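You operate a simulated robot arm through the tools that you are given. There is no shell and no other tool. Be economical: measure what you need, move in short steps, check, and stop when the job is done.

You are at the controls of a simulated two-armed robot. One attempt, no reset.

JOB
Slacken the motor belt fully for a belt change.
Fine: guard hatch open, tension screw slack, slide clamp free, both jack screws down; hatch and clamp stay open, the padlock stays on.

It is judged by the outcome, as a careful person would: the job done as asked, and still so three seconds after it is handed in. It fails if anything else is knocked over, pushed out of place, dropped, spilled or broken.

ROBOT AND FRAMES
Two 7-joint arms with two-finger parallel grippers on one trunk, on a base that drives. Base frame: it is fixed to the floor where the robot stands at the start and does not move with it; the origin is under the middle of the robot, x ahead of it, y to its left, z up. Lengths are in mm, angles in degrees, forces in N, time in s.
The left shoulder is at the start at [71, 156, 930], the right one opposite. With the tool pointing down near the work surface each hand reaches from about 100 to 920 mm from the robot's upright axis, wherever it stands, measured 20 degrees to its own side. Places, roughly: belt end foot bolt [900, -100, 500]; blue jack screw [700, -500, 500]; fan end foot bolt [700, -600, 500]; green jack screw [800, -300, 500]; guard hatch [900, 0, 700]; slide clamp lever [700, -300, 600]; yellow tension screw [900, 0, 500]. Payload 3.91 kg a hand.
The TCP of each hand is the grasp point between the finger pads, 30 mm short of the fingertips. In the tool frame z runs along the fingers and y along their closing line. Largest opening 110 mm; finger width 20, thickness 10; the body of the gripper, 48 by 112 mm, starts 55 mm behind the TCP.
Orientation is that of the tool frame in the base frame, as a unit quaternion [x, y, z, w]. With the fingers straight down and closing along the base's y, the tool's x points along the base's -x, its y along +y and its z along -z.

CONTROLS
- The arms move only by the tool send_rows. It takes "left_commands", "right_commands" or both (then of equal length, played together; a hand with none holds still); each is one flat list of numbers, 7 for each row, row after row: the shift along the base's x, y, z in mm, then the turn, a rotation vector about the base's x, y, z in degrees, then the finger opening in mm, from 0 to 110. In form: [tx, ty, tz, ax, ay, az, fingers, tx, ty, tz, ax, ay, az, fingers, ...]. A call has 1 to 12 rows; each row shifts and turns the commanded pose from where the row before left it. Each row takes 0.2 s and may step no farther than 50 mm and 8.6 degrees from the row before; otherwise, or with a gripper value out of range, the whole call is refused. A pose out of reach is approached as far as the arm can. The call stops where the force on the tool passes 50 N (or 10 N more than at its start, if that is more) or the arm is blocked; 0.2 s more then pass. The fingers move at their own pace (about 108 mm/s each) and stop on an object; they squeeze with about 30 N. The grip force told is the motor's: it shows also when the fingers shut on nothing. Time passes only in rows, and 0.2 s behind the last, so rows that do not move let the fingers close. The reply holds the time, the measured pose of the TCP, the force on the tool along the base axes, the opening and the grip force, in the units named above and with some noise, with the torque about the TCP (base axes, N m) and any sound that the robot's microphone picked up.
- Cameras (640 x 400 px; columns grow to the right, rows downward): "scene" is now at [137, -25.4, 1167.4]; the picture's right is [-0.30, -0.95, 0.00], its down [-0.46, 0.14, -0.88] and it looks along [0.84, -0.26, -0.48] (base axes); focal length 249 px, centre (320, 200). "left" rides on the left gripper at [72, -17, -103] in its tool frame; the picture's right is [0.23, 0.97, 0.00], its down [-0.76, 0.18, -0.62] and it looks along [-0.61, 0.14, 0.78] (tool axes); focal length 222 px, centre (320, 200). "right" rides on the right gripper at [72, 17, -103] in its tool frame; the picture's right is [-0.23, 0.97, 0.00], its down [-0.76, -0.18, -0.62] and it looks along [-0.61, -0.14, 0.78] (tool axes); focal length 222 px, centre (320, 200). There is no depth. A picture from a camera that has moved, and an enlarged one, comes with that camera's place and axes in the base frame and with its lens.
- grab_frame(camera): a new picture of that camera. No time passes.
- slide_trunk(by): slides the trunk up (or, below 0, down) by that many mm; the arms and the scene camera ride with it, the base frame stays. It gives what a move gives, with no picture.
- roll_base(legs): drives the robot by 1 to 6 legs, each [ahead, left, turn to the left] in mm, mm and degrees, along the robot's own axes; the way and the turn of a leg run together, so that a leg with both is an arc; at most 1500 mm and 180 degrees a leg. The arms and the cameras ride along, it lands a little off, and it stops where it bumps. It gives what a move gives.
- head_to(pan, tilt): turns the head with the scene camera to pan (to the left, within 86 degrees either way) and tilt (down, from -29 to 69), counted from straight ahead of the robot. It gives what a move gives.
- inspect(camera, box): a new picture of the part [left, top, right, bottom] of that camera's present view, enlarged. No time passes.
- finish_job(): hands the job in; it is judged then, once.

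Work in short steps. Places have to be worked out from the pictures, the camera data and where the tool is seen: move nearer, look again, correct. Check each grasp and each placing, and mend what went wrong. You have 120 turns and 88 pictures in all, those below and enlarged ones among them. Open the grippers and draw the arms clear of the work before you hand the job in, unless the task says otherwise; then end with one line.

The tools are called after "Request:" by a JSON object that holds its "method" and its "body". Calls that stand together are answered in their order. send_rows: Moves the arms, as the interface text tells. Its arguments: {"type":"object","properties":{"left_commands":{"type":"array"},"right_commands":{"type":"array"}},"required":[]} The other tools are called the same way: slide_trunk (by) slides the trunk up or down; roll_base (legs) drives the base; head_to (pan, tilt) turns the head that bears the scene camera; grab_frame (camera) takes a picture; inspect (camera, box) takes an enlarged picture of a part of a camera's view; finish_job () hands the job in.

At the start:

```text
time_s: 0.0
left_ee_pos: [818.6, 154.9, 853.6]
left_ee_rot: [0.0, 1.0, 0.001, 0.0]
left_wrist_force: [-0.8, -0.1, -1.0]
left_moment: [-0.01, 0.02, 0.0]
left_opening: 110.1
left_grip_force: 0.0
right_ee_pos: [718.0, -519.8, 917.6]
right_ee_rot: [0.0, 1.0, 0.0, 0.0]
right_wrist_force: [0.5, -0.1, 0.2]
right_moment: [0.0, -0.02, 0.02]
right_opening: 110.0
right_grip_force: 0.0
trunk travel left (down, up): [-375.0, 565.0]
robot x, y, heading: [-1.8, 0.0, -0.2]
head pan, tilt: [-17.4, 28.5]
```

scene: 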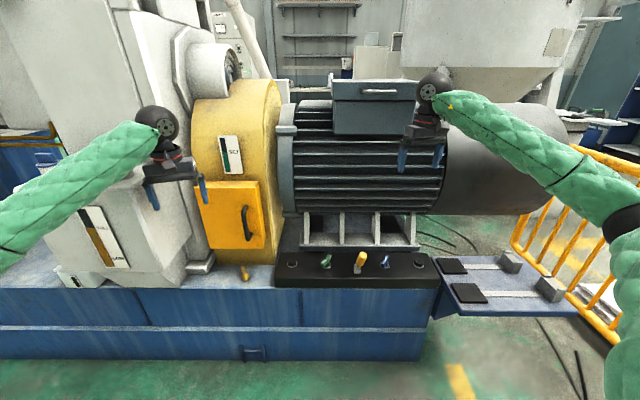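
right: 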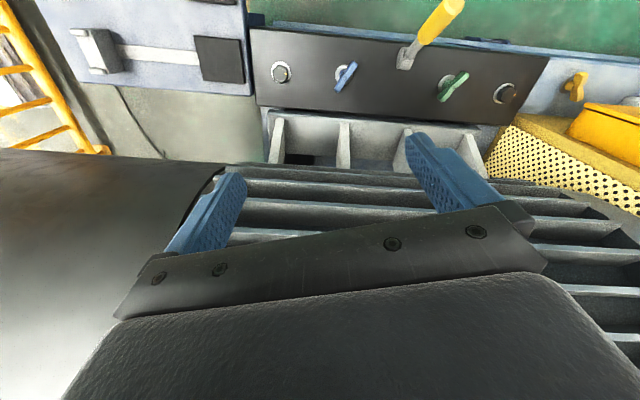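
left: 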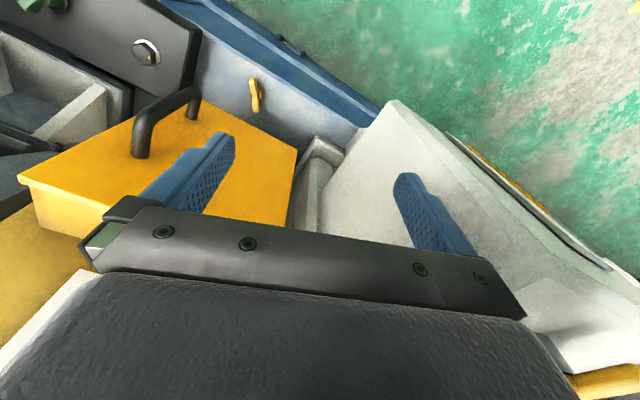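

I'll start with enlarged views of the guard and the jack plate to understand the mechanisms and any labels.

Request:
{"method": "inspect", "body": {"camera": "scene", "box": [180, 120, 300, 295]}}

Request:
{"method": "inspect", "body": {"camera": "scene", "box": [270, 230, 440, 300]}}

Request:
{"method": "inspect", "body": {"camera": "right", "box": [240, 0, 640, 180]}}

```text
2.29 times, centred on (240, 208) of scene
camera zoom: at [137.0, -25.4, 1167.4], right [-0.3, -0.95, 0.0], down [-0.46, 0.14, -0.88], along [0.84, -0.26, -0.48], focal length 569 px, centre (503, 183)
```

zoom: 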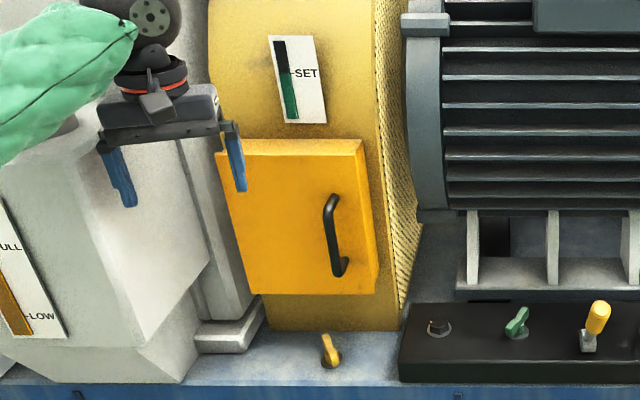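

```text
3.76 times, centred on (355, 265) of scene
camera zoom: at [137.0, -25.4, 1167.4], right [-0.3, -0.95, 0.0], down [-0.46, 0.14, -0.88], along [0.84, -0.26, -0.48], focal length 936 px, centre (188, -45)
```

zoom: 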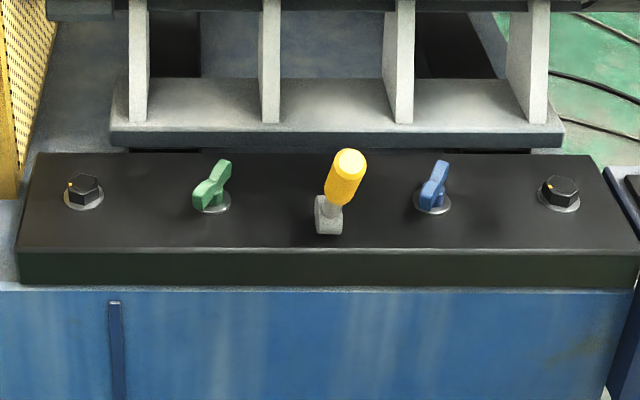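

```text
1.60 times, centred on (440, 90) of right
camera zoom: at [646.8, -501.5, 1022.3], right [0.23, 0.97, 0.0], down [0.76, -0.18, 0.62], along [0.61, -0.14, -0.78], focal length 355 px, centre (128, 376)
```

zoom: 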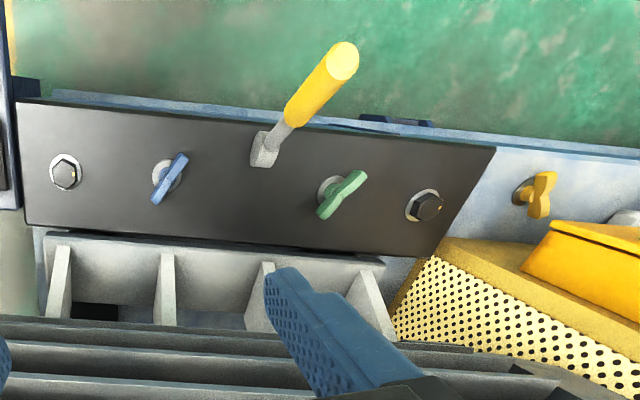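

The machine is turned about 18° relative to my frame, with wing screws, a clamp lever and a hatch with a handle. I'll get more enlarged views of the hatch, wing screw and surroundings to find the hinges and the padlock.

Request:
{"method": "inspect", "body": {"camera": "scene", "box": [190, 170, 290, 232]}}

Request:
{"method": "inspect", "body": {"camera": "left", "box": [0, 0, 400, 250]}}

Request:
{"method": "inspect", "body": {"camera": "scene", "box": [220, 230, 350, 310]}}

```text
6.40 times, centred on (240, 201) of scene
camera zoom: at [137.0, -25.4, 1167.4], right [-0.3, -0.95, 0.0], down [-0.46, 0.14, -0.88], along [0.84, -0.26, -0.48], focal length 1592 px, centre (832, 194)
```

zoom: 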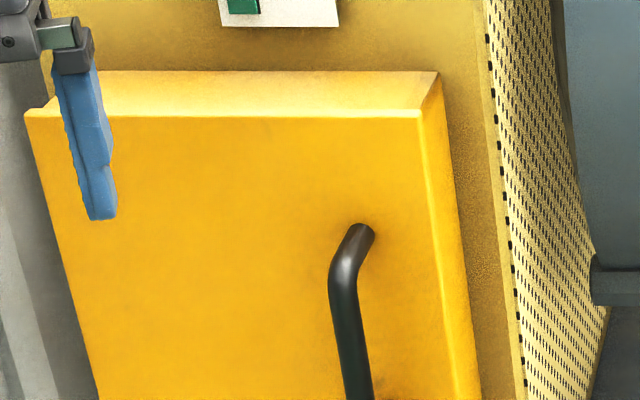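

```text
1.60 times, centred on (200, 125) of left
camera zoom: at [746.7, 139.2, 956.0], right [-0.23, 0.97, 0.0], down [0.76, 0.18, 0.62], along [0.61, 0.14, -0.78], focal length 355 px, centre (512, 320)
```

zoom: 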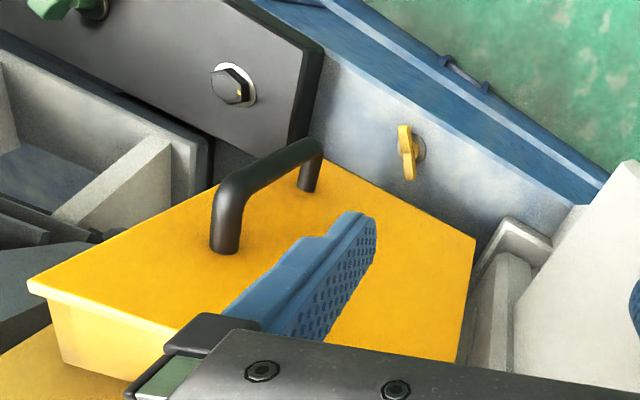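

```text
4.92 times, centred on (285, 270) of scene
camera zoom: at [137.0, -25.4, 1167.4], right [-0.3, -0.95, 0.0], down [-0.46, 0.14, -0.88], along [0.84, -0.26, -0.48], focal length 1225 px, centre (492, -145)
```

zoom: 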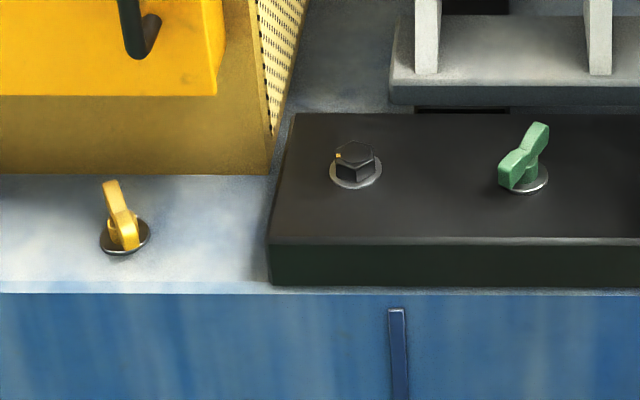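

The handle is a vertical bar at about [855, -2, 646..765] near the hatch's right edge, so the hinge is on the left. I'll swing the left hand to point forward, back off to in front of the hatch, then look.

Request:
{"method": "send_rows", "body": {"left_commands": [-20, 0, 0, 0, -8.2, 0, 110, -20, -8, 0, 0, -8.2, 0, 110, -20, -8, 0, 0, -8.2, 0, 110, -20, -8, -10, 0, -8.2, 0, 110, -20, -8, -10, 0, -8.2, 0, 110, -20, -8, -15, 0, -8.2, 0, 110, 0, -10, -15, 0, -8.2, 0, 110, 0, -10, -15, 0, -8.2, 0, 110, 0, -10, -20, 0, -8.2, 0, 110, 0, -10, -20, 0, -8.2, 0, 110, 0, -10, -20, 0, -8, 0, 110, 0, -5, -20, 0, 0, -8.6, 110]}}

```text
time_s: 2.6
left_ee_pos: [698.6, 61.5, 708.2]
left_ee_rot: [0.053, 0.705, -0.053, 0.705]
left_wrist_force: [-0.4, -1.6, 0.0]
left_moment: [-0.02, 0.01, 0.01]
left_opening: 109.9
left_grip_force: 0.1
right_ee_pos: [718.4, -519.5, 917.1]
right_ee_rot: [0.001, 1.0, 0.001, 0.0]
right_wrist_force: [0.1, 0.5, -0.4]
right_moment: [0.02, -0.03, -0.01]
right_opening: 109.8
right_grip_force: 0.0
trunk travel left (down, up): [-375.0, 565.0]
robot x, y, heading: [2.0, -1.2, 0.0]
head pan, tilt: [-17.4, 28.5]
```

Pose reached. I'll finish the yaw and look from both the scene and left cameras.

Request:
{"method": "send_rows", "body": {"left_commands": [0, 0, 0, 0, 0, -8.6, 70]}}

Request:
{"method": "grab_frame", "body": {"camera": "scene"}}

Request:
{"method": "grab_frame", "body": {"camera": "left"}}

```text
time_s: 3.0
left_ee_pos: [698.5, 61.3, 709.0]
left_ee_rot: [0.107, 0.699, -0.106, 0.699]
left_wrist_force: [0.5, -0.2, 0.5]
left_moment: [0.02, -0.03, -0.01]
left_opening: 69.9
left_grip_force: 0.1
right_ee_pos: [718.6, -519.7, 919.4]
right_ee_rot: [0.0, 1.0, 0.0, 0.0]
right_wrist_force: [0.2, 0.5, 0.3]
right_moment: [0.02, -0.03, 0.01]
right_opening: 109.8
right_grip_force: 0.1
trunk travel left (down, up): [-375.0, 565.0]
robot x, y, heading: [0.9, -0.1, -0.2]
head pan, tilt: [-17.4, 28.5]
```

```text
78 pictures are left
camera scene: at [136.8, -25.5, 1167.4], right [-0.3, -0.95, 0.0], down [-0.46, 0.14, -0.88], along [0.84, -0.26, -0.48], focal length 249 px, centre (320, 200)
```

scene: 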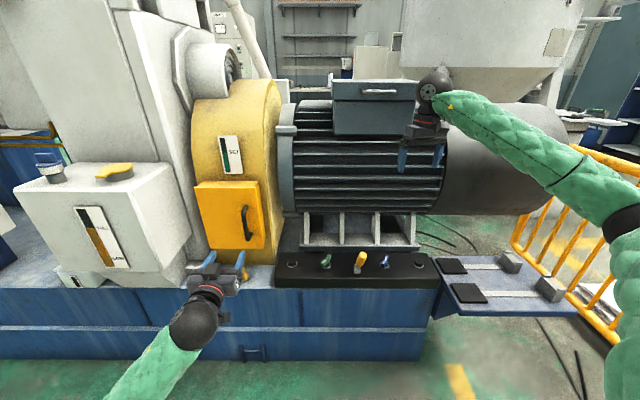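

```text
77 pictures are left
camera left: at [595.3, 76.1, 635.3], right [0.29, 0.93, -0.23], down [-0.54, 0.35, 0.76], along [0.79, -0.1, 0.61], focal length 222 px, centre (320, 200)
```

left: 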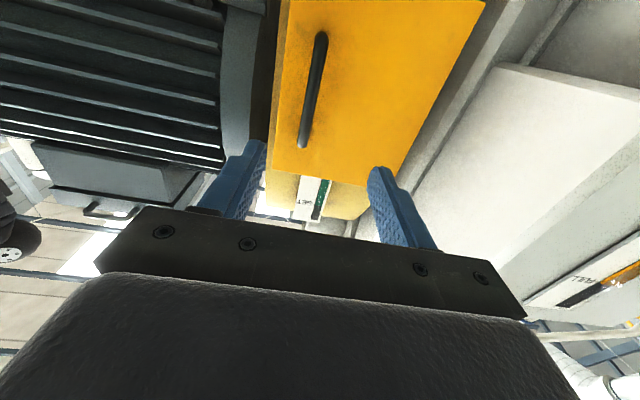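

The bar triangulates to about [855, 0, 705] and there's ample room to the left. I'll approach most of the way with the fingers straddling the bar and check.

Request:
{"method": "send_rows", "body": {"left_commands": [20, -13, 0, 0, 0, 0, 70, 30, -12, -2, 0, 0, 0, 70, 30, -10, -2, 0, 0, 0, 70, 20, -7, 0, 0, 0, 0, 70]}}

Request:
{"method": "grab_frame", "body": {"camera": "left"}}

Request:
{"method": "inspect", "body": {"camera": "scene", "box": [170, 160, 330, 300]}}

```text
time_s: 4.0
left_ee_pos: [797.1, 20.1, 704.4]
left_ee_rot: [0.106, 0.699, -0.106, 0.699]
left_wrist_force: [-0.1, 0.2, 0.0]
left_moment: [0.01, 0.05, 0.03]
left_opening: 69.9
left_grip_force: 0.0
right_ee_pos: [719.3, -518.6, 918.0]
right_ee_rot: [0.0, 1.0, 0.0, 0.0]
right_wrist_force: [-0.1, 0.2, -0.2]
right_moment: [-0.01, 0.01, -0.01]
right_opening: 110.0
right_grip_force: 0.1
trunk travel left (down, up): [-375.0, 565.0]
robot x, y, heading: [-2.3, 0.7, 0.1]
head pan, tilt: [-17.4, 28.5]
```

```text
76 pictures are left
camera left: at [694.3, 33.9, 630.9], right [0.29, 0.93, -0.23], down [-0.54, 0.35, 0.76], along [0.79, -0.1, 0.61], focal length 222 px, centre (320, 200)
```

left: 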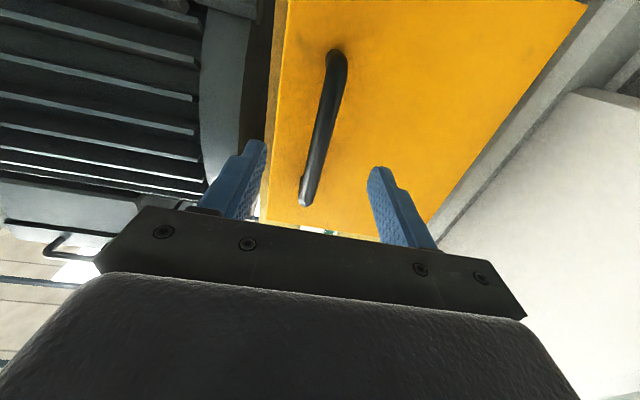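

```text
2.86 times, centred on (250, 230) of scene
camera zoom: at [137.0, -25.5, 1167.4], right [-0.3, -0.95, 0.0], down [-0.46, 0.14, -0.88], along [0.84, -0.26, -0.48], focal length 711 px, centre (520, 114)
```

zoom: 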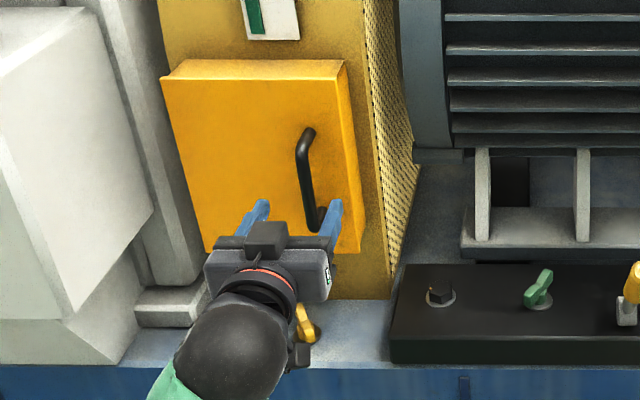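

The bar lies centred between the fingers. I'll advance the last 50 mm and close.

Request:
{"method": "send_rows", "body": {"left_commands": [24, -7, 0, 0, 0, 0, 70, 24, -8, 0, 0, 0, 0, 70, 0, 0, 0, 0, 0, 0, 0, 0, 0, 0, 0, 0, 0, 0]}}

Request:
{"method": "grab_frame", "body": {"camera": "left"}}

```text
time_s: 5.0
left_ee_pos: [845.1, 2.8, 704.3]
left_ee_rot: [0.107, 0.699, -0.107, 0.699]
left_wrist_force: [-4.8, -9.0, -0.5]
left_moment: [-0.12, -0.28, -0.05]
left_opening: 13.6
left_grip_force: 45.3
right_ee_pos: [717.6, -519.9, 917.4]
right_ee_rot: [0.0, 1.0, 0.0, 0.0]
right_wrist_force: [-0.5, 0.2, 0.0]
right_moment: [0.01, 0.0, 0.01]
right_opening: 110.0
right_grip_force: 0.0
trunk travel left (down, up): [-375.0, 565.0]
robot x, y, heading: [-3.4, -0.3, 0.1]
head pan, tilt: [-17.4, 28.5]
```

```text
74 pictures are left
camera left: at [742.5, 18.1, 631.2], right [0.29, 0.93, -0.23], down [-0.54, 0.36, 0.76], along [0.79, -0.1, 0.61], focal length 222 px, centre (320, 200)
```

left: 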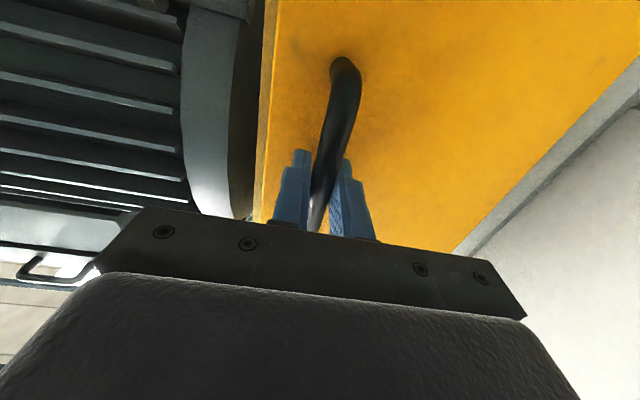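

Gripped the bar (13.6 mm). I'll pull along the estimated hinge arc (hinge ≈ [944, 137]) for the first 16° and read the forces.

Request:
{"method": "send_rows", "body": {"left_commands": [-9.3, 7.0, 0, 0, 0, -4, 0, -8.8, 7.8, 0, 0, 0, -4, 0, -8.1, 8.4, 0, 0, 0, -4, 0, -7.3, 9.0, 0, 0, 0, -4, 0]}}

```text
time_s: 6.0
left_ee_pos: [811.2, 33.5, 703.6]
left_ee_rot: [0.204, 0.677, -0.204, 0.678]
left_wrist_force: [-27.8, -22.5, -6.5]
left_moment: [-0.18, -0.34, 0.13]
left_opening: 13.6
left_grip_force: 45.1
right_ee_pos: [717.3, -522.1, 918.3]
right_ee_rot: [0.001, 1.0, 0.001, 0.0]
right_wrist_force: [-0.9, 0.4, 0.3]
right_moment: [0.04, -0.01, -0.02]
right_opening: 110.2
right_grip_force: 0.1
trunk travel left (down, up): [-375.0, 565.0]
robot x, y, heading: [-3.1, 1.4, -0.0]
head pan, tilt: [-17.4, 28.5]
```

Force is radial with the tangential part small, so the hatch is moving but my radius is a bit off. I'll check with pictures.

Request:
{"method": "grab_frame", "body": {"camera": "left"}}

Request:
{"method": "inspect", "body": {"camera": "scene", "box": [170, 160, 330, 300]}}

```text
73 pictures are left
camera left: at [715.8, 76.9, 631.3], right [0.54, 0.81, -0.23], down [-0.42, 0.49, 0.76], along [0.73, -0.31, 0.61], focal length 222 px, centre (320, 200)
```

left: 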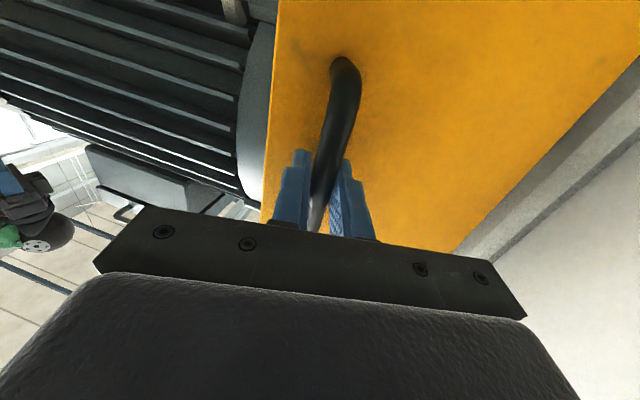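

```text
2.86 times, centred on (250, 230) of scene
camera zoom: at [135.5, -27.0, 1167.4], right [-0.3, -0.95, 0.0], down [-0.45, 0.14, -0.88], along [0.84, -0.26, -0.48], focal length 711 px, centre (520, 114)
```

zoom: 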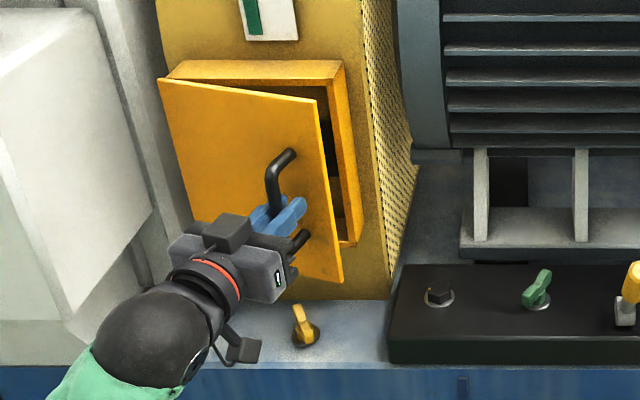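

The door is a thin panel hinged at its front face and is opening. I'll continue with the corrected hinge ([930, 141], R≈164).

Request:
{"method": "send_rows", "body": {"left_commands": [-8.8, 6.1, 0, 0, 0, -4, 0, -8, 7, 0, 0, 0, -4, 0, -6.3, 9.7, 0, 0, 0, -4, 0, -5.3, 10.1, 0, 0, 0, -4, 0]}}

```text
time_s: 7.0
left_ee_pos: [785.1, 70.2, 705.2]
left_ee_rot: [0.294, 0.643, -0.294, 0.643]
left_wrist_force: [4.9, 4.2, -6.6]
left_moment: [0.95, 0.78, 0.07]
left_opening: 13.6
left_grip_force: 45.0
right_ee_pos: [718.1, -518.2, 918.3]
right_ee_rot: [0.0, 1.0, 0.0, 0.0]
right_wrist_force: [0.2, 0.3, -0.6]
right_moment: [0.0, 0.02, 0.01]
right_opening: 109.9
right_grip_force: 0.1
trunk travel left (down, up): [-375.0, 565.0]
robot x, y, heading: [1.5, -1.9, -0.1]
head pan, tilt: [-17.4, 28.5]
```

Forces are low now. Continue the arc by another 32°, with the hand yaw lagging slightly.

Request:
{"method": "send_rows", "body": {"left_commands": [-4.7, 10.4, 0, 0, 0, -4, 0, -4, 10.7, 0, 0, 0, -4, 0, -3.2, 11, 0, 0, 0, -3, 0, -2.5, 11.2, 0, 0, 0, -3, 0, -1.6, 11.3, 0, 0, 0, -3, 0, -1, 11.4, 0, 0, 0, -3, 0, 0, 11.4, 0, 0, 0, -3, 0, 0.7, 11.5, 0, 0, 0, -3, 0]}}

Request:
{"method": "grab_frame", "body": {"camera": "scene"}}

```text
time_s: 8.8
left_ee_pos: [767.5, 153.6, 704.3]
left_ee_rot: [0.433, 0.56, -0.433, 0.558]
left_wrist_force: [22.4, -26.9, 19.9]
left_moment: [3.01, 0.56, 6.49]
left_opening: 16.1
left_grip_force: 45.1
right_ee_pos: [717.4, -521.6, 916.6]
right_ee_rot: [0.001, 1.0, 0.001, 0.0]
right_wrist_force: [-0.8, 0.3, 0.1]
right_moment: [0.02, -0.02, 0.02]
right_opening: 109.9
right_grip_force: 0.0
trunk travel left (down, up): [-375.0, 565.0]
robot x, y, heading: [4.3, -2.6, -0.0]
head pan, tilt: [-17.4, 28.5]
```

```text
71 pictures are left
camera scene: at [136.8, -27.9, 1167.3], right [-0.3, -0.95, 0.0], down [-0.46, 0.15, -0.88], along [0.84, -0.26, -0.48], focal length 249 px, centre (320, 200)
```

scene: 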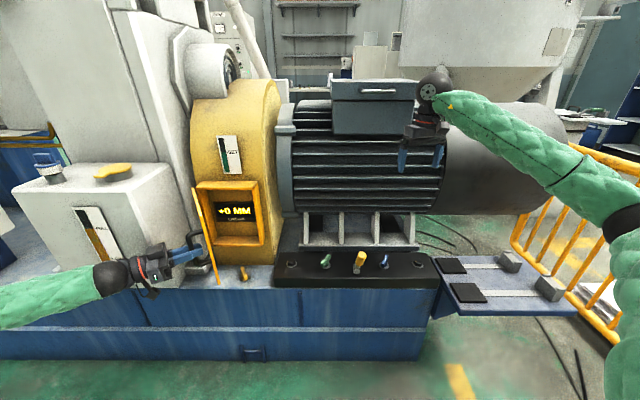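

The hatch is near edge-on to the camera and a "+0 MM" display shows inside. There's some torque building at the grip, so I'll open the fingers slightly and see whether the hatch stays.

Request:
{"method": "send_rows", "body": {"left_commands": [0, 0, 0, 0, 0, 0, 45, 0, 0, 0, 0, 0, 0, 45]}}

Request:
{"method": "inspect", "body": {"camera": "scene", "box": [130, 160, 290, 290]}}

Request:
{"method": "grab_frame", "body": {"camera": "left"}}

```text
time_s: 9.4
left_ee_pos: [766.8, 158.6, 701.7]
left_ee_rot: [0.431, 0.561, -0.431, 0.56]
left_wrist_force: [-15.2, 0.4, -4.3]
left_moment: [-0.44, -0.24, 1.46]
left_opening: 45.0
left_grip_force: 0.1
right_ee_pos: [719.2, -518.0, 918.1]
right_ee_rot: [-0.001, 1.0, 0.0, 0.0]
right_wrist_force: [-0.1, -0.8, 0.8]
right_moment: [0.0, -0.01, -0.01]
right_opening: 110.0
right_grip_force: 0.1
trunk travel left (down, up): [-375.0, 565.0]
robot x, y, heading: [-1.5, 1.6, 0.1]
head pan, tilt: [-17.4, 28.5]
```

```text
3.08 times, centred on (210, 225) of scene
camera zoom: at [136.2, -24.8, 1167.3], right [-0.3, -0.95, 0.0], down [-0.46, 0.14, -0.88], along [0.84, -0.26, -0.48], focal length 765 px, centre (658, 123)
```

zoom: 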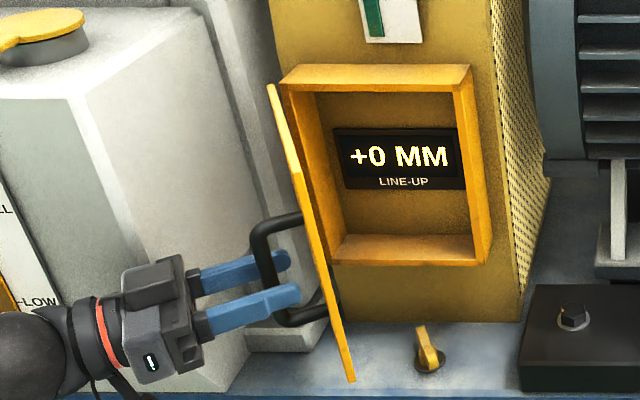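

```text
69 pictures are left
camera left: at [725.1, 254.0, 629.2], right [0.94, 0.25, -0.23], down [0.02, 0.65, 0.76], along [0.34, -0.72, 0.61], focal length 222 px, centre (320, 200)
```

left: 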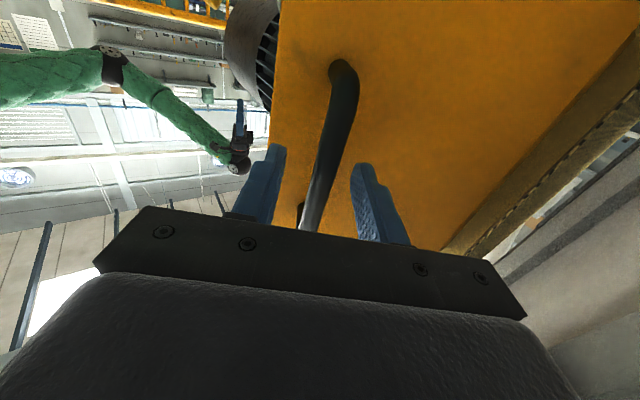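

The hatch stays put at roughly 65–70°. I'll regrip and swing it another ~24° so it's fully open.

Request:
{"method": "send_rows", "body": {"left_commands": [0, 0, 0, 0, 0, 0, 0, 0, 0, 0, 0, 0, 0, 0, 1.5, 11.3, 0, 0, 0, -4, 0, 2.3, 11.3, 0, 0, 0, -4, 0, 3, 11, 0, 0, 0, -4, 0, 3.9, 10.8, 0, 0, 0, -4, 0, 4.5, 10.5, 0, 0, 0, -4, 0, 5.4, 10.1, 0, 0, 0, -4, 0]}}

Request:
{"method": "inspect", "body": {"camera": "scene", "box": [130, 160, 290, 290]}}

```text
time_s: 10.1
left_ee_pos: [766.1, 158.7, 702.9]
left_ee_rot: [0.436, 0.557, -0.436, 0.556]
left_wrist_force: [-12.2, -8.9, -0.4]
left_moment: [-0.67, -1.49, 7.32]
left_opening: 18.1
left_grip_force: 30.5
right_ee_pos: [718.3, -519.5, 918.3]
right_ee_rot: [-0.001, 1.0, 0.0, 0.0]
right_wrist_force: [-0.4, -0.5, -0.7]
right_moment: [0.01, 0.03, -0.02]
right_opening: 110.0
right_grip_force: 0.1
trunk travel left (down, up): [-375.0, 565.0]
robot x, y, heading: [1.5, 0.6, 0.3]
head pan, tilt: [-17.4, 28.5]
stopped in row 3 (left hand): the force on the tool passed its limit at 60 N (the readings are from after the stop); the commanded pose is now the measured one
```

```text
3.08 times, centred on (210, 225) of scene
camera zoom: at [136.0, -25.7, 1167.7], right [-0.3, -0.95, 0.0], down [-0.46, 0.14, -0.88], along [0.84, -0.26, -0.48], focal length 765 px, centre (658, 123)
```

zoom: 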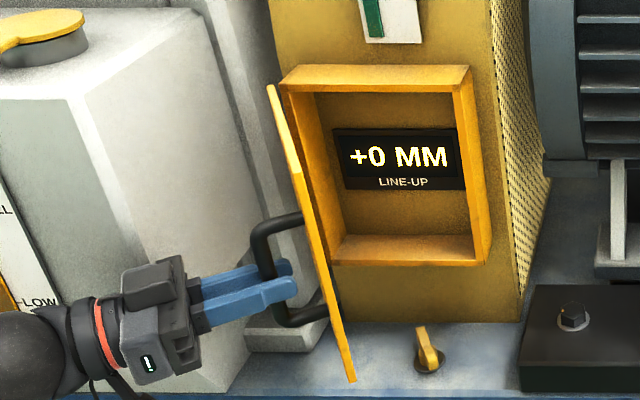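

The grip wedges on the bar when twisted. I'll let go, back out, come round to the inside of the hatch and push it further open with closed fingers.

Request:
{"method": "send_rows", "body": {"left_commands": [0, 0, 0, 0, 0, 0, 60, 0, 0, 0, 0, 0, 0, 60, -8, 30, 0, 0, 0, 0, 60, -8, 30, 0, 0, 0, 0, 60, -8, 30, 0, 0, 0, 0, 60, -35, 0, 0, 0, 0, 8.5, 40, -40, -10, 0, 0, 0, 8.5, 20, -40, -20, 0, 0, 0, 8.5, 0, -20, -40, 0, 0, 0, 8.5, 0, -10, -45, 0, 0, 0, 8.5, 0, 0, -45, 0, 0, 0, 8.5, 0, 0, -45, 0, 0, 0, 8.5, 0]}}

Request:
{"method": "grab_frame", "body": {"camera": "scene"}}

```text
time_s: 12.9
left_ee_pos: [595.2, 73.1, 673.1]
left_ee_rot: [0.156, 0.706, -0.054, 0.689]
left_wrist_force: [-0.7, -0.5, -0.2]
left_moment: [-0.01, 0.0, 0.01]
left_opening: 0.0
left_grip_force: 29.9
right_ee_pos: [719.7, -519.9, 917.9]
right_ee_rot: [0.001, 1.0, 0.001, -0.001]
right_wrist_force: [-0.8, -0.3, -0.1]
right_moment: [0.02, 0.03, -0.02]
right_opening: 110.0
right_grip_force: 0.1
trunk travel left (down, up): [-375.0, 565.0]
robot x, y, heading: [0.5, 1.7, -0.0]
head pan, tilt: [-17.4, 28.5]
stopped in row 12 (left hand): the arm was blocked; the commanded pose is now the measured one
```

```text
67 pictures are left
camera scene: at [137.2, -25.6, 1167.5], right [-0.3, -0.95, 0.0], down [-0.46, 0.14, -0.88], along [0.84, -0.26, -0.48], focal length 249 px, centre (320, 200)
```

scene: 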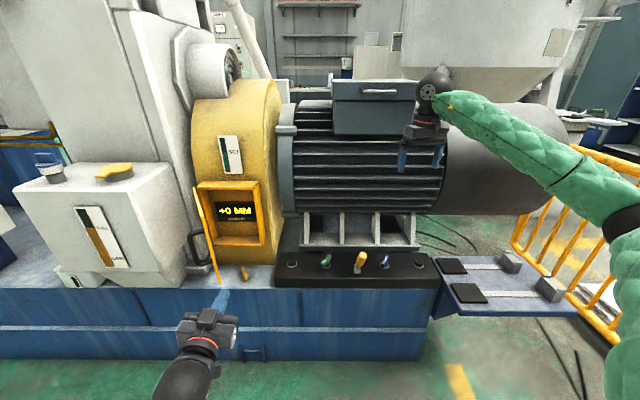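

The arm hit its limit close to the body, but all is clear. Now I'll advance inside the open hatch, then push left.

Request:
{"method": "send_rows", "body": {"left_commands": [40, -8, 5, 0, 0, 0, 0, 40, -8, 5, 0, 0, 0, 0, 40, -8, 5, 0, 0, 0, 0, 45, -5, 5, 0, 0, 0, 0, 0, 20, 0, 0, 0, 0, 0, 0, 15, 0, 0, 0, 0, 0, 0, 15, 0, 0, 0, 0, 0, 0, 15, 0, 0, 0, 0, 0]}}

Request:
{"method": "inspect", "body": {"camera": "scene", "box": [130, 160, 290, 290]}}

```text
time_s: 14.7
left_ee_pos: [760.4, 110.2, 693.3]
left_ee_rot: [0.156, 0.706, -0.054, 0.689]
left_wrist_force: [0.2, 0.7, 0.9]
left_moment: [-0.01, -0.01, 0.0]
left_opening: 0.0
left_grip_force: 29.6
right_ee_pos: [719.0, -520.2, 918.7]
right_ee_rot: [0.0, 1.0, 0.0, 0.0]
right_wrist_force: [0.5, -0.3, 0.3]
right_moment: [0.03, -0.01, -0.02]
right_opening: 110.0
right_grip_force: 0.1
trunk travel left (down, up): [-375.0, 565.0]
robot x, y, heading: [3.1, -0.7, 0.0]
head pan, tilt: [-17.4, 28.5]
```

```text
3.08 times, centred on (210, 225) of scene
camera zoom: at [136.8, -25.4, 1167.4], right [-0.3, -0.95, 0.0], down [-0.46, 0.14, -0.88], along [0.84, -0.26, -0.48], focal length 765 px, centre (658, 123)
```

zoom: 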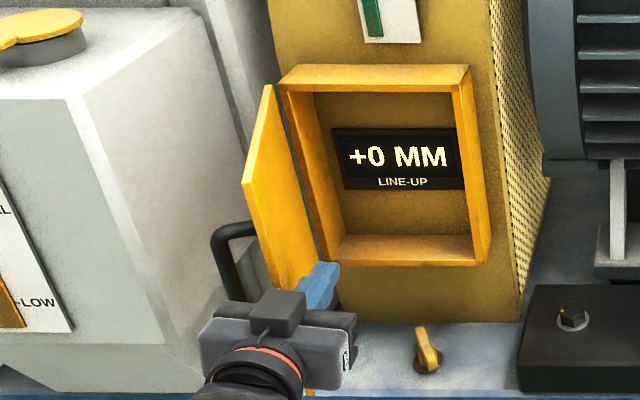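

The hatch swings easily. Keep pushing another 75 mm and stop on any resistance.

Request:
{"method": "send_rows", "body": {"left_commands": [0, 15, 0, 0, 0, 0, 0, 0, 15, 0, 0, 0, 0, 0, 0, 15, 0, 0, 0, 0, 0, 2, 15, 0, 0, 0, 0, 0, 3, 15, 0, 0, 0, 0, 0]}}

Request:
{"method": "inspect", "body": {"camera": "scene", "box": [130, 160, 290, 290]}}

```text
time_s: 15.9
left_ee_pos: [763.6, 184.8, 694.9]
left_ee_rot: [0.157, 0.706, -0.054, 0.689]
left_wrist_force: [0.0, 0.7, 0.5]
left_moment: [-0.01, -0.01, 0.03]
left_opening: 0.0
left_grip_force: 29.5
right_ee_pos: [718.1, -519.6, 918.3]
right_ee_rot: [0.0, 1.0, 0.0, 0.0]
right_wrist_force: [0.7, -0.2, -0.6]
right_moment: [0.0, -0.01, 0.02]
right_opening: 110.0
right_grip_force: 0.1
trunk travel left (down, up): [-375.0, 565.0]
robot x, y, heading: [2.3, 1.1, 0.2]
head pan, tilt: [-17.4, 28.5]
```

```text
3.08 times, centred on (210, 225) of scene
camera zoom: at [136.8, -25.4, 1167.4], right [-0.3, -0.95, 0.0], down [-0.46, 0.14, -0.88], along [0.84, -0.26, -0.48], focal length 765 px, centre (658, 123)
```

zoom: 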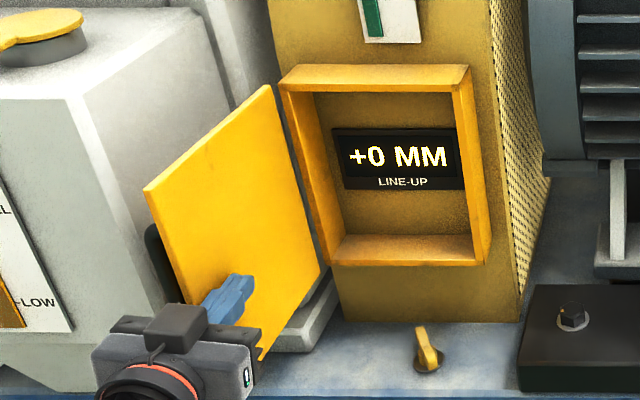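

The hatch is well past 90°, clear of the tank. Now I'll back out and swing the left hand to a 45° downward tilt in front of the yellow tension screw (≈[889, 38, 466]).

Request:
{"method": "send_rows", "body": {"left_commands": [-40, -35, 0, 0, 0, 0, 0, -25, -40, -10, -7.6, 2.3, 0.4, 0, 10, -25, -25, 2.5, 8.2, 0, 40, 15, -10, -25, 2.5, 8.2, 0, 60, 20, -5, -25, 2.5, 8.2, 0, 60, 20, 0, -25, 2.5, 8.2, 0, 60, 20, 0, -15, 2.5, 8.2, 0, 60]}}

Request:
{"method": "grab_frame", "body": {"camera": "left"}}

Request:
{"method": "grab_frame", "body": {"camera": "scene"}}

```text
refused: row 1 steps farther than a row can; nothing moved
```

```text
64 pictures are left
camera left: at [661.2, 209.6, 624.3], right [0.29, 0.95, -0.09], down [-0.54, 0.24, 0.81], along [0.79, -0.18, 0.58], focal length 222 px, centre (320, 200)
```

left: 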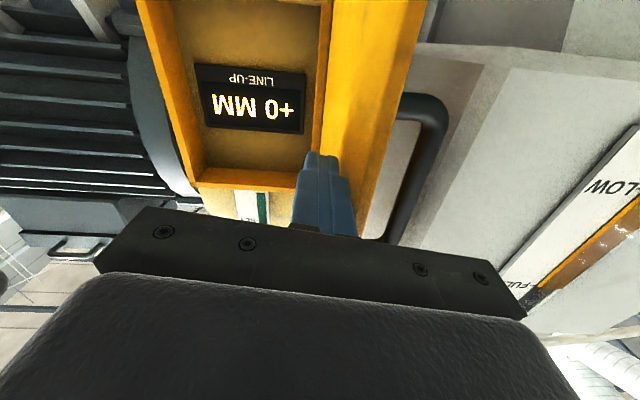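

```text
63 pictures are left
camera scene: at [136.8, -25.4, 1167.4], right [-0.3, -0.95, 0.0], down [-0.46, 0.14, -0.88], along [0.84, -0.26, -0.48], focal length 249 px, centre (320, 200)
```

scene: 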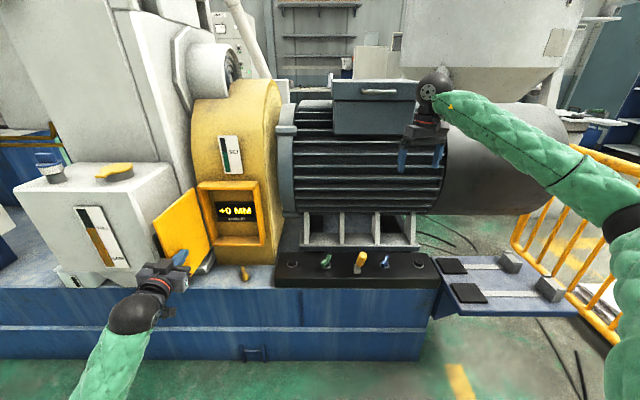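

One step was slightly too long; I'll send it again with shorter steps.

Request:
{"method": "send_rows", "body": {"left_commands": [-30, -30, 0, 0, 0, 0, 0, -30, -35, -10, -7.6, 2.3, 0.4, 0, 5, -25, -25, 2.5, 8.1, 0, 40, 15, -10, -25, 2.5, 8.1, 0, 60, 20, -5, -25, 2.5, 8.1, 0, 60, 25, -10, -25, 2.5, 8.1, 0, 60, 30, -5, -20, 2.5, 8.1, 0, 60]}}

Request:
{"method": "grab_frame", "body": {"camera": "left"}}

```text
time_s: 17.5
left_ee_pos: [800.0, 67.2, 564.3]
left_ee_rot: [0.137, 0.914, -0.054, 0.377]
left_wrist_force: [-0.3, 0.4, -1.2]
left_moment: [0.01, 0.03, 0.01]
left_opening: 59.9
left_grip_force: 0.1
right_ee_pos: [719.2, -517.6, 917.6]
right_ee_rot: [-0.001, 1.0, 0.0, -0.001]
right_wrist_force: [-0.3, 0.0, 0.9]
right_moment: [0.01, 0.02, -0.02]
right_opening: 109.9
right_grip_force: 0.0
trunk travel left (down, up): [-375.0, 565.0]
robot x, y, heading: [2.6, -3.0, -0.3]
head pan, tilt: [-17.4, 28.5]
```

```text
62 pictures are left
camera left: at [676.2, 87.4, 585.3], right [0.13, 0.98, -0.16], down [0.15, 0.14, 0.98], along [0.98, -0.15, -0.13], focal length 222 px, centre (320, 200)
```

left: 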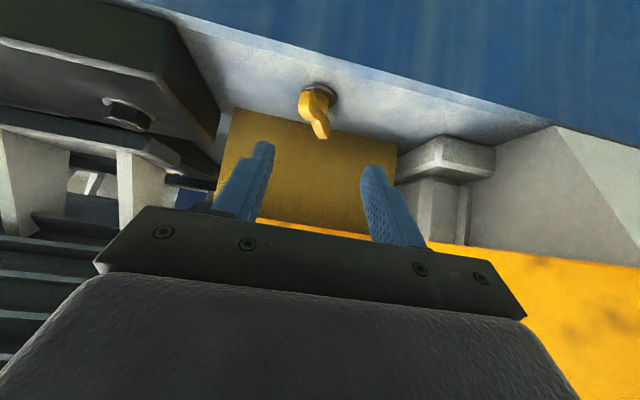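

The yellow screw is visible ahead between the fingers. I'll zoom in on its shape.

Request:
{"method": "inspect", "body": {"camera": "left", "box": [270, 65, 370, 150]}}

Request:
{"method": "inspect", "body": {"camera": "scene", "box": [215, 245, 275, 290]}}

```text
4.71 times, centred on (320, 108) of left
camera zoom: at [676.2, 87.4, 585.3], right [0.13, 0.98, -0.16], down [0.15, 0.14, 0.98], along [0.98, -0.15, -0.13], focal length 1045 px, centre (320, 635)
```

zoom: 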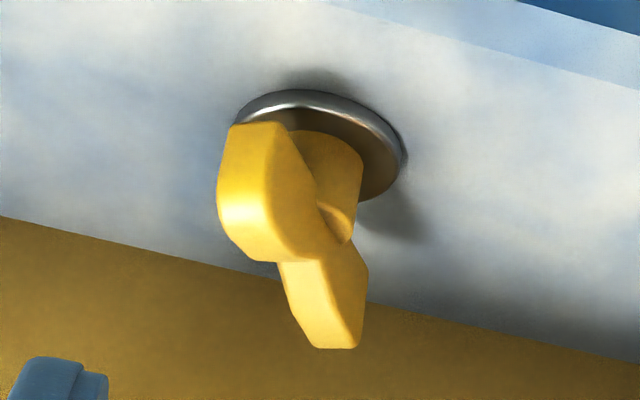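

```text
8.89 times, centred on (245, 268) of scene
camera zoom: at [136.9, -25.5, 1167.3], right [-0.3, -0.95, 0.0], down [-0.46, 0.14, -0.88], along [0.84, -0.26, -0.48], focal length 2211 px, centre (987, -400)
```

zoom: 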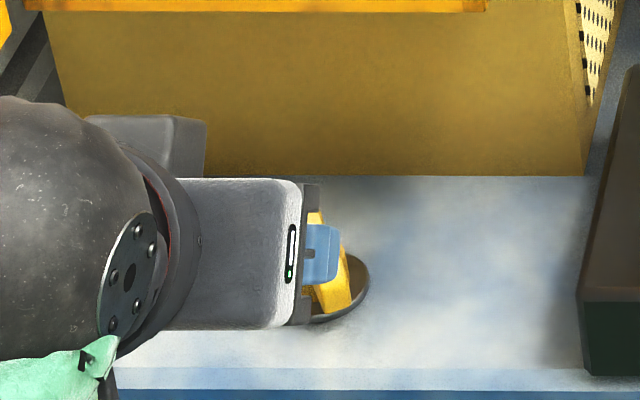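

The wing bar is about 50 mm long, centred at [882, 39, 478], pointing about 9° from base x. I'll yaw the hand by 26° to line the fingers up along the bar.

Request:
{"method": "send_rows", "body": {"left_commands": [5, -13, -4, 0, 0, 8.5, 60, 8, -13, -4, 0, 0, 8.5, 60, 7, -12, -4, 0, 0, 8.5, 60]}}

Request:
{"method": "inspect", "body": {"camera": "left", "box": [200, 40, 440, 190]}}

```text
time_s: 18.3
left_ee_pos: [820.0, 29.8, 551.1]
left_ee_rot: [-0.069, 0.921, 0.032, 0.382]
left_wrist_force: [0.0, -0.2, 0.2]
left_moment: [0.01, -0.03, 0.0]
left_opening: 59.9
left_grip_force: 0.0
right_ee_pos: [719.3, -518.9, 917.8]
right_ee_rot: [0.0, 1.0, 0.0, 0.0]
right_wrist_force: [0.3, 0.6, -0.2]
right_moment: [0.02, 0.02, 0.01]
right_opening: 110.0
right_grip_force: 0.2
trunk travel left (down, up): [-375.0, 565.0]
robot x, y, heading: [-1.0, 1.7, 0.4]
head pan, tilt: [-17.4, 28.5]
```

```text
2.67 times, centred on (320, 115) of left
camera zoom: at [699.9, -6.1, 573.0], right [-0.31, 0.94, -0.16], down [0.07, 0.19, 0.98], along [0.95, 0.29, -0.12], focal length 592 px, centre (320, 427)
```

zoom: 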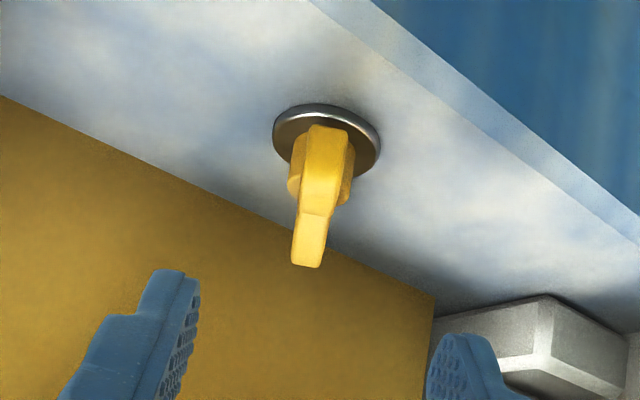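

Aligned. The bar centre refines to [885, 38, 478]. I'll move in along the tool axis and close on it.

Request:
{"method": "send_rows", "body": {"left_commands": [31, 4, -32, 0, 0, 0, 60, 31, 4, -32, 0, 0, 0, 50, 0, 0, 0, 0, 0, 0, 0, 0, 0, 0, 0, 0, 0, 0]}}

Request:
{"method": "grab_frame", "body": {"camera": "left"}}

Request:
{"method": "inspect", "body": {"camera": "scene", "box": [200, 120, 280, 170]}}

```text
time_s: 19.3
left_ee_pos: [882.4, 35.7, 489.4]
left_ee_rot: [-0.069, 0.921, 0.031, 0.381]
left_wrist_force: [4.1, -2.9, -1.5]
left_moment: [-0.03, -0.12, -0.08]
left_opening: 21.4
left_grip_force: 45.5
right_ee_pos: [719.9, -518.9, 916.9]
right_ee_rot: [0.0, 1.0, 0.0, -0.001]
right_wrist_force: [0.2, -0.2, 0.7]
right_moment: [-0.02, -0.02, 0.02]
right_opening: 110.1
right_grip_force: 0.1
trunk travel left (down, up): [-375.0, 565.0]
robot x, y, heading: [5.1, 0.6, 0.1]
head pan, tilt: [-17.4, 28.5]
```

```text
58 pictures are left
camera left: at [762.7, 1.0, 509.8], right [-0.3, 0.94, -0.16], down [0.07, 0.19, 0.98], along [0.95, 0.29, -0.12], focal length 222 px, centre (320, 200)
```

left: 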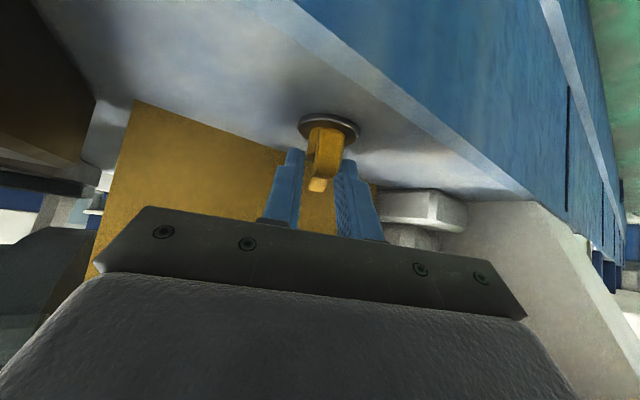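

```text
8.00 times, centred on (240, 145) of scene
camera zoom: at [137.3, -25.8, 1167.3], right [-0.3, -0.95, 0.0], down [-0.46, 0.14, -0.88], along [0.84, -0.26, -0.48], focal length 1990 px, centre (960, 640)
```

zoom: 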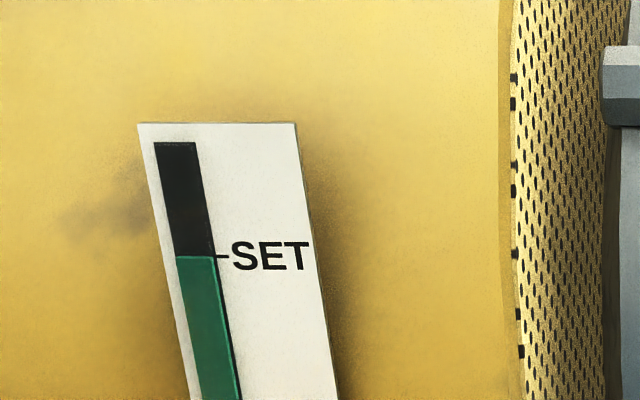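

Gripped, and the gauge reads exactly at SET. I'll turn 24° anticlockwise (loosening) in place and watch torque and gauge.

Request:
{"method": "send_rows", "body": {"left_commands": [0, 0, 0, 0, 0, 6, 0, 0, 0, 0, 0, 0, 6, 0, 0, 0, 0, 0, 0, 6, 0, 0, 0, 0, 0, 0, 6, 0]}}

Request:
{"method": "inspect", "body": {"camera": "scene", "box": [200, 120, 280, 170]}}

```text
time_s: 19.9
left_ee_pos: [882.1, 35.2, 489.5]
left_ee_rot: [-0.135, 0.912, 0.064, 0.383]
left_wrist_force: [-11.4, -10.6, 1.4]
left_moment: [-0.11, 0.74, -0.1]
left_opening: 20.8
left_grip_force: 44.9
right_ee_pos: [717.1, -521.8, 917.7]
right_ee_rot: [0.0, 1.0, -0.001, 0.001]
right_wrist_force: [-0.6, 0.8, 0.5]
right_moment: [-0.04, -0.01, 0.0]
right_opening: 109.9
right_grip_force: 0.1
trunk travel left (down, up): [-375.0, 565.0]
robot x, y, heading: [2.5, -0.7, -0.3]
head pan, tilt: [-17.4, 28.5]
stopped in row 2 (left hand): the force on the tool passed its limit at 86 N (the readings are from after the stop); the commanded pose is now the measured one
```

```text
8.00 times, centred on (240, 145) of scene
camera zoom: at [136.4, -26.1, 1167.4], right [-0.3, -0.95, 0.0], down [-0.45, 0.14, -0.88], along [0.84, -0.27, -0.48], focal length 1990 px, centre (960, 640)
```

zoom: 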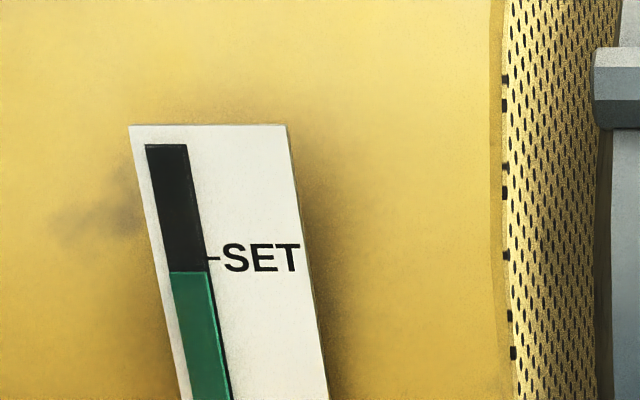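

The gauge is dropping, so anticlockwise slackens. The force spiked, so I'll continue in smaller turns.

Request:
{"method": "send_rows", "body": {"left_commands": [0, 0, 0, 0, 0, 2, 0, 0, 0, 0, 0, 0, 2, 0, 0, 0, 0, 0, 0, 2, 0]}}

```text
time_s: 20.3
left_ee_pos: [882.8, 36.2, 489.0]
left_ee_rot: [-0.141, 0.908, 0.072, 0.387]
left_wrist_force: [-15.9, -13.0, 4.2]
left_moment: [-0.41, 0.87, 0.09]
left_opening: 20.9
left_grip_force: 44.4
right_ee_pos: [714.9, -525.0, 918.7]
right_ee_rot: [0.002, 1.0, 0.0, 0.0]
right_wrist_force: [-0.5, -0.3, -0.6]
right_moment: [-0.01, -0.01, 0.03]
right_opening: 110.1
right_grip_force: 0.1
trunk travel left (down, up): [-375.0, 565.0]
robot x, y, heading: [-1.4, 0.2, -0.5]
head pan, tilt: [-17.4, 28.5]
stopped in row 2 (left hand): the force on the tool passed its limit at 62 N (the readings are from after the stop); the commanded pose is now the measured one
```

Something is resisting. I'll look at the scene for a collision of the hand.

Request:
{"method": "inspect", "body": {"camera": "scene", "box": [150, 200, 310, 320]}}

Request:
{"method": "inspect", "body": {"camera": "left", "box": [220, 90, 420, 215]}}

```text
3.33 times, centred on (230, 260) of scene
camera zoom: at [135.8, -27.0, 1167.5], right [-0.31, -0.95, 0.0], down [-0.45, 0.15, -0.88], along [0.84, -0.27, -0.48], focal length 829 px, centre (620, 0)
```

zoom: 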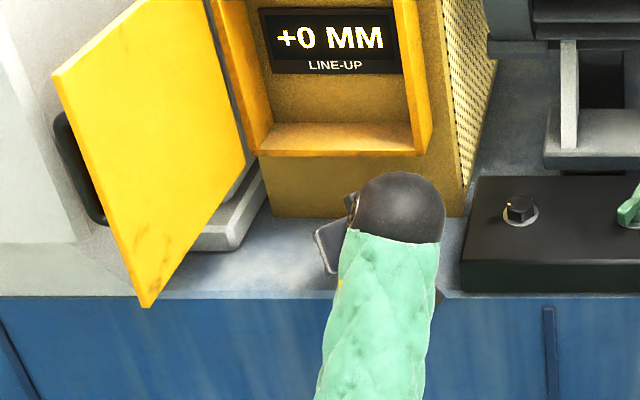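

```text
3.20 times, centred on (320, 152) of left
camera zoom: at [771.5, -20.0, 506.7], right [-0.45, 0.88, -0.14], down [0.02, 0.17, 0.98], along [0.89, 0.44, -0.1], focal length 711 px, centre (320, 352)
```

zoom: 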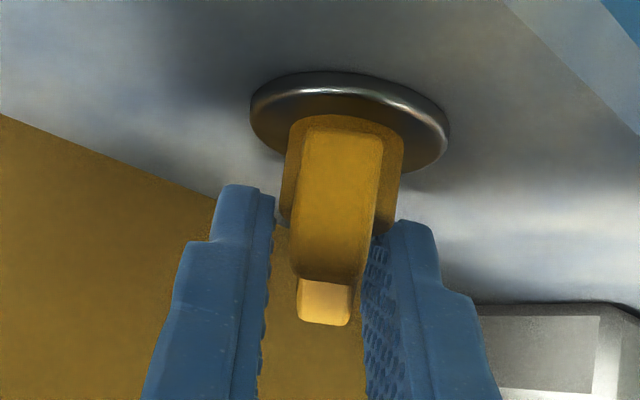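

The fingertips seem to grip the round hub, which squeezes the hand backward. I'll open, raise and back off about 7 mm so the pads hold just the bar, then re-close and turn.

Request:
{"method": "send_rows", "body": {"left_commands": [0, 0, 0, 0, 0, 0, 50, -7, -1, 8, 0, 0, 0, 50, 0, 0, 0, 0, 0, 0, 0, 0, 0, 0, 0, 0, 0, 0, 0, 0, 0, 0, 0, 4, 0, 0, 0, 0, 0, 0, 4, 0]}}

Request:
{"method": "inspect", "body": {"camera": "left", "box": [220, 90, 420, 215]}}

```text
time_s: 21.2
left_ee_pos: [884.1, 35.1, 499.5]
left_ee_rot: [-0.137, 0.907, 0.073, 0.391]
left_wrist_force: [0.5, -17.3, -11.3]
left_moment: [-0.67, -0.37, 0.03]
left_opening: 12.1
left_grip_force: 29.9
right_ee_pos: [712.9, -527.3, 916.9]
right_ee_rot: [0.004, 1.0, 0.0, -0.001]
right_wrist_force: [-0.2, 0.0, -0.9]
right_moment: [0.03, 0.01, -0.01]
right_opening: 110.0
right_grip_force: 0.1
trunk travel left (down, up): [-375.0, 565.0]
robot x, y, heading: [-0.3, -1.5, -0.5]
head pan, tilt: [-17.4, 28.5]
stopped in row 4 (left hand): the force on the tool passed its limit at 61 N (the readings are from after the stop); the commanded pose is now the measured one
```

```text
3.20 times, centred on (320, 152) of left
camera zoom: at [770.1, -19.3, 516.1], right [-0.45, 0.88, -0.14], down [0.02, 0.17, 0.99], along [0.89, 0.44, -0.09], focal length 711 px, centre (320, 352)
```

zoom: 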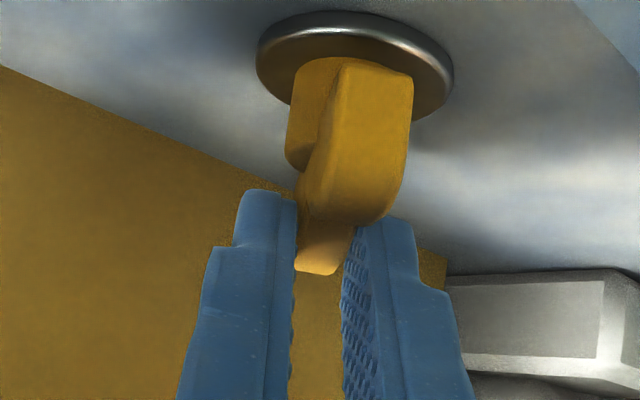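

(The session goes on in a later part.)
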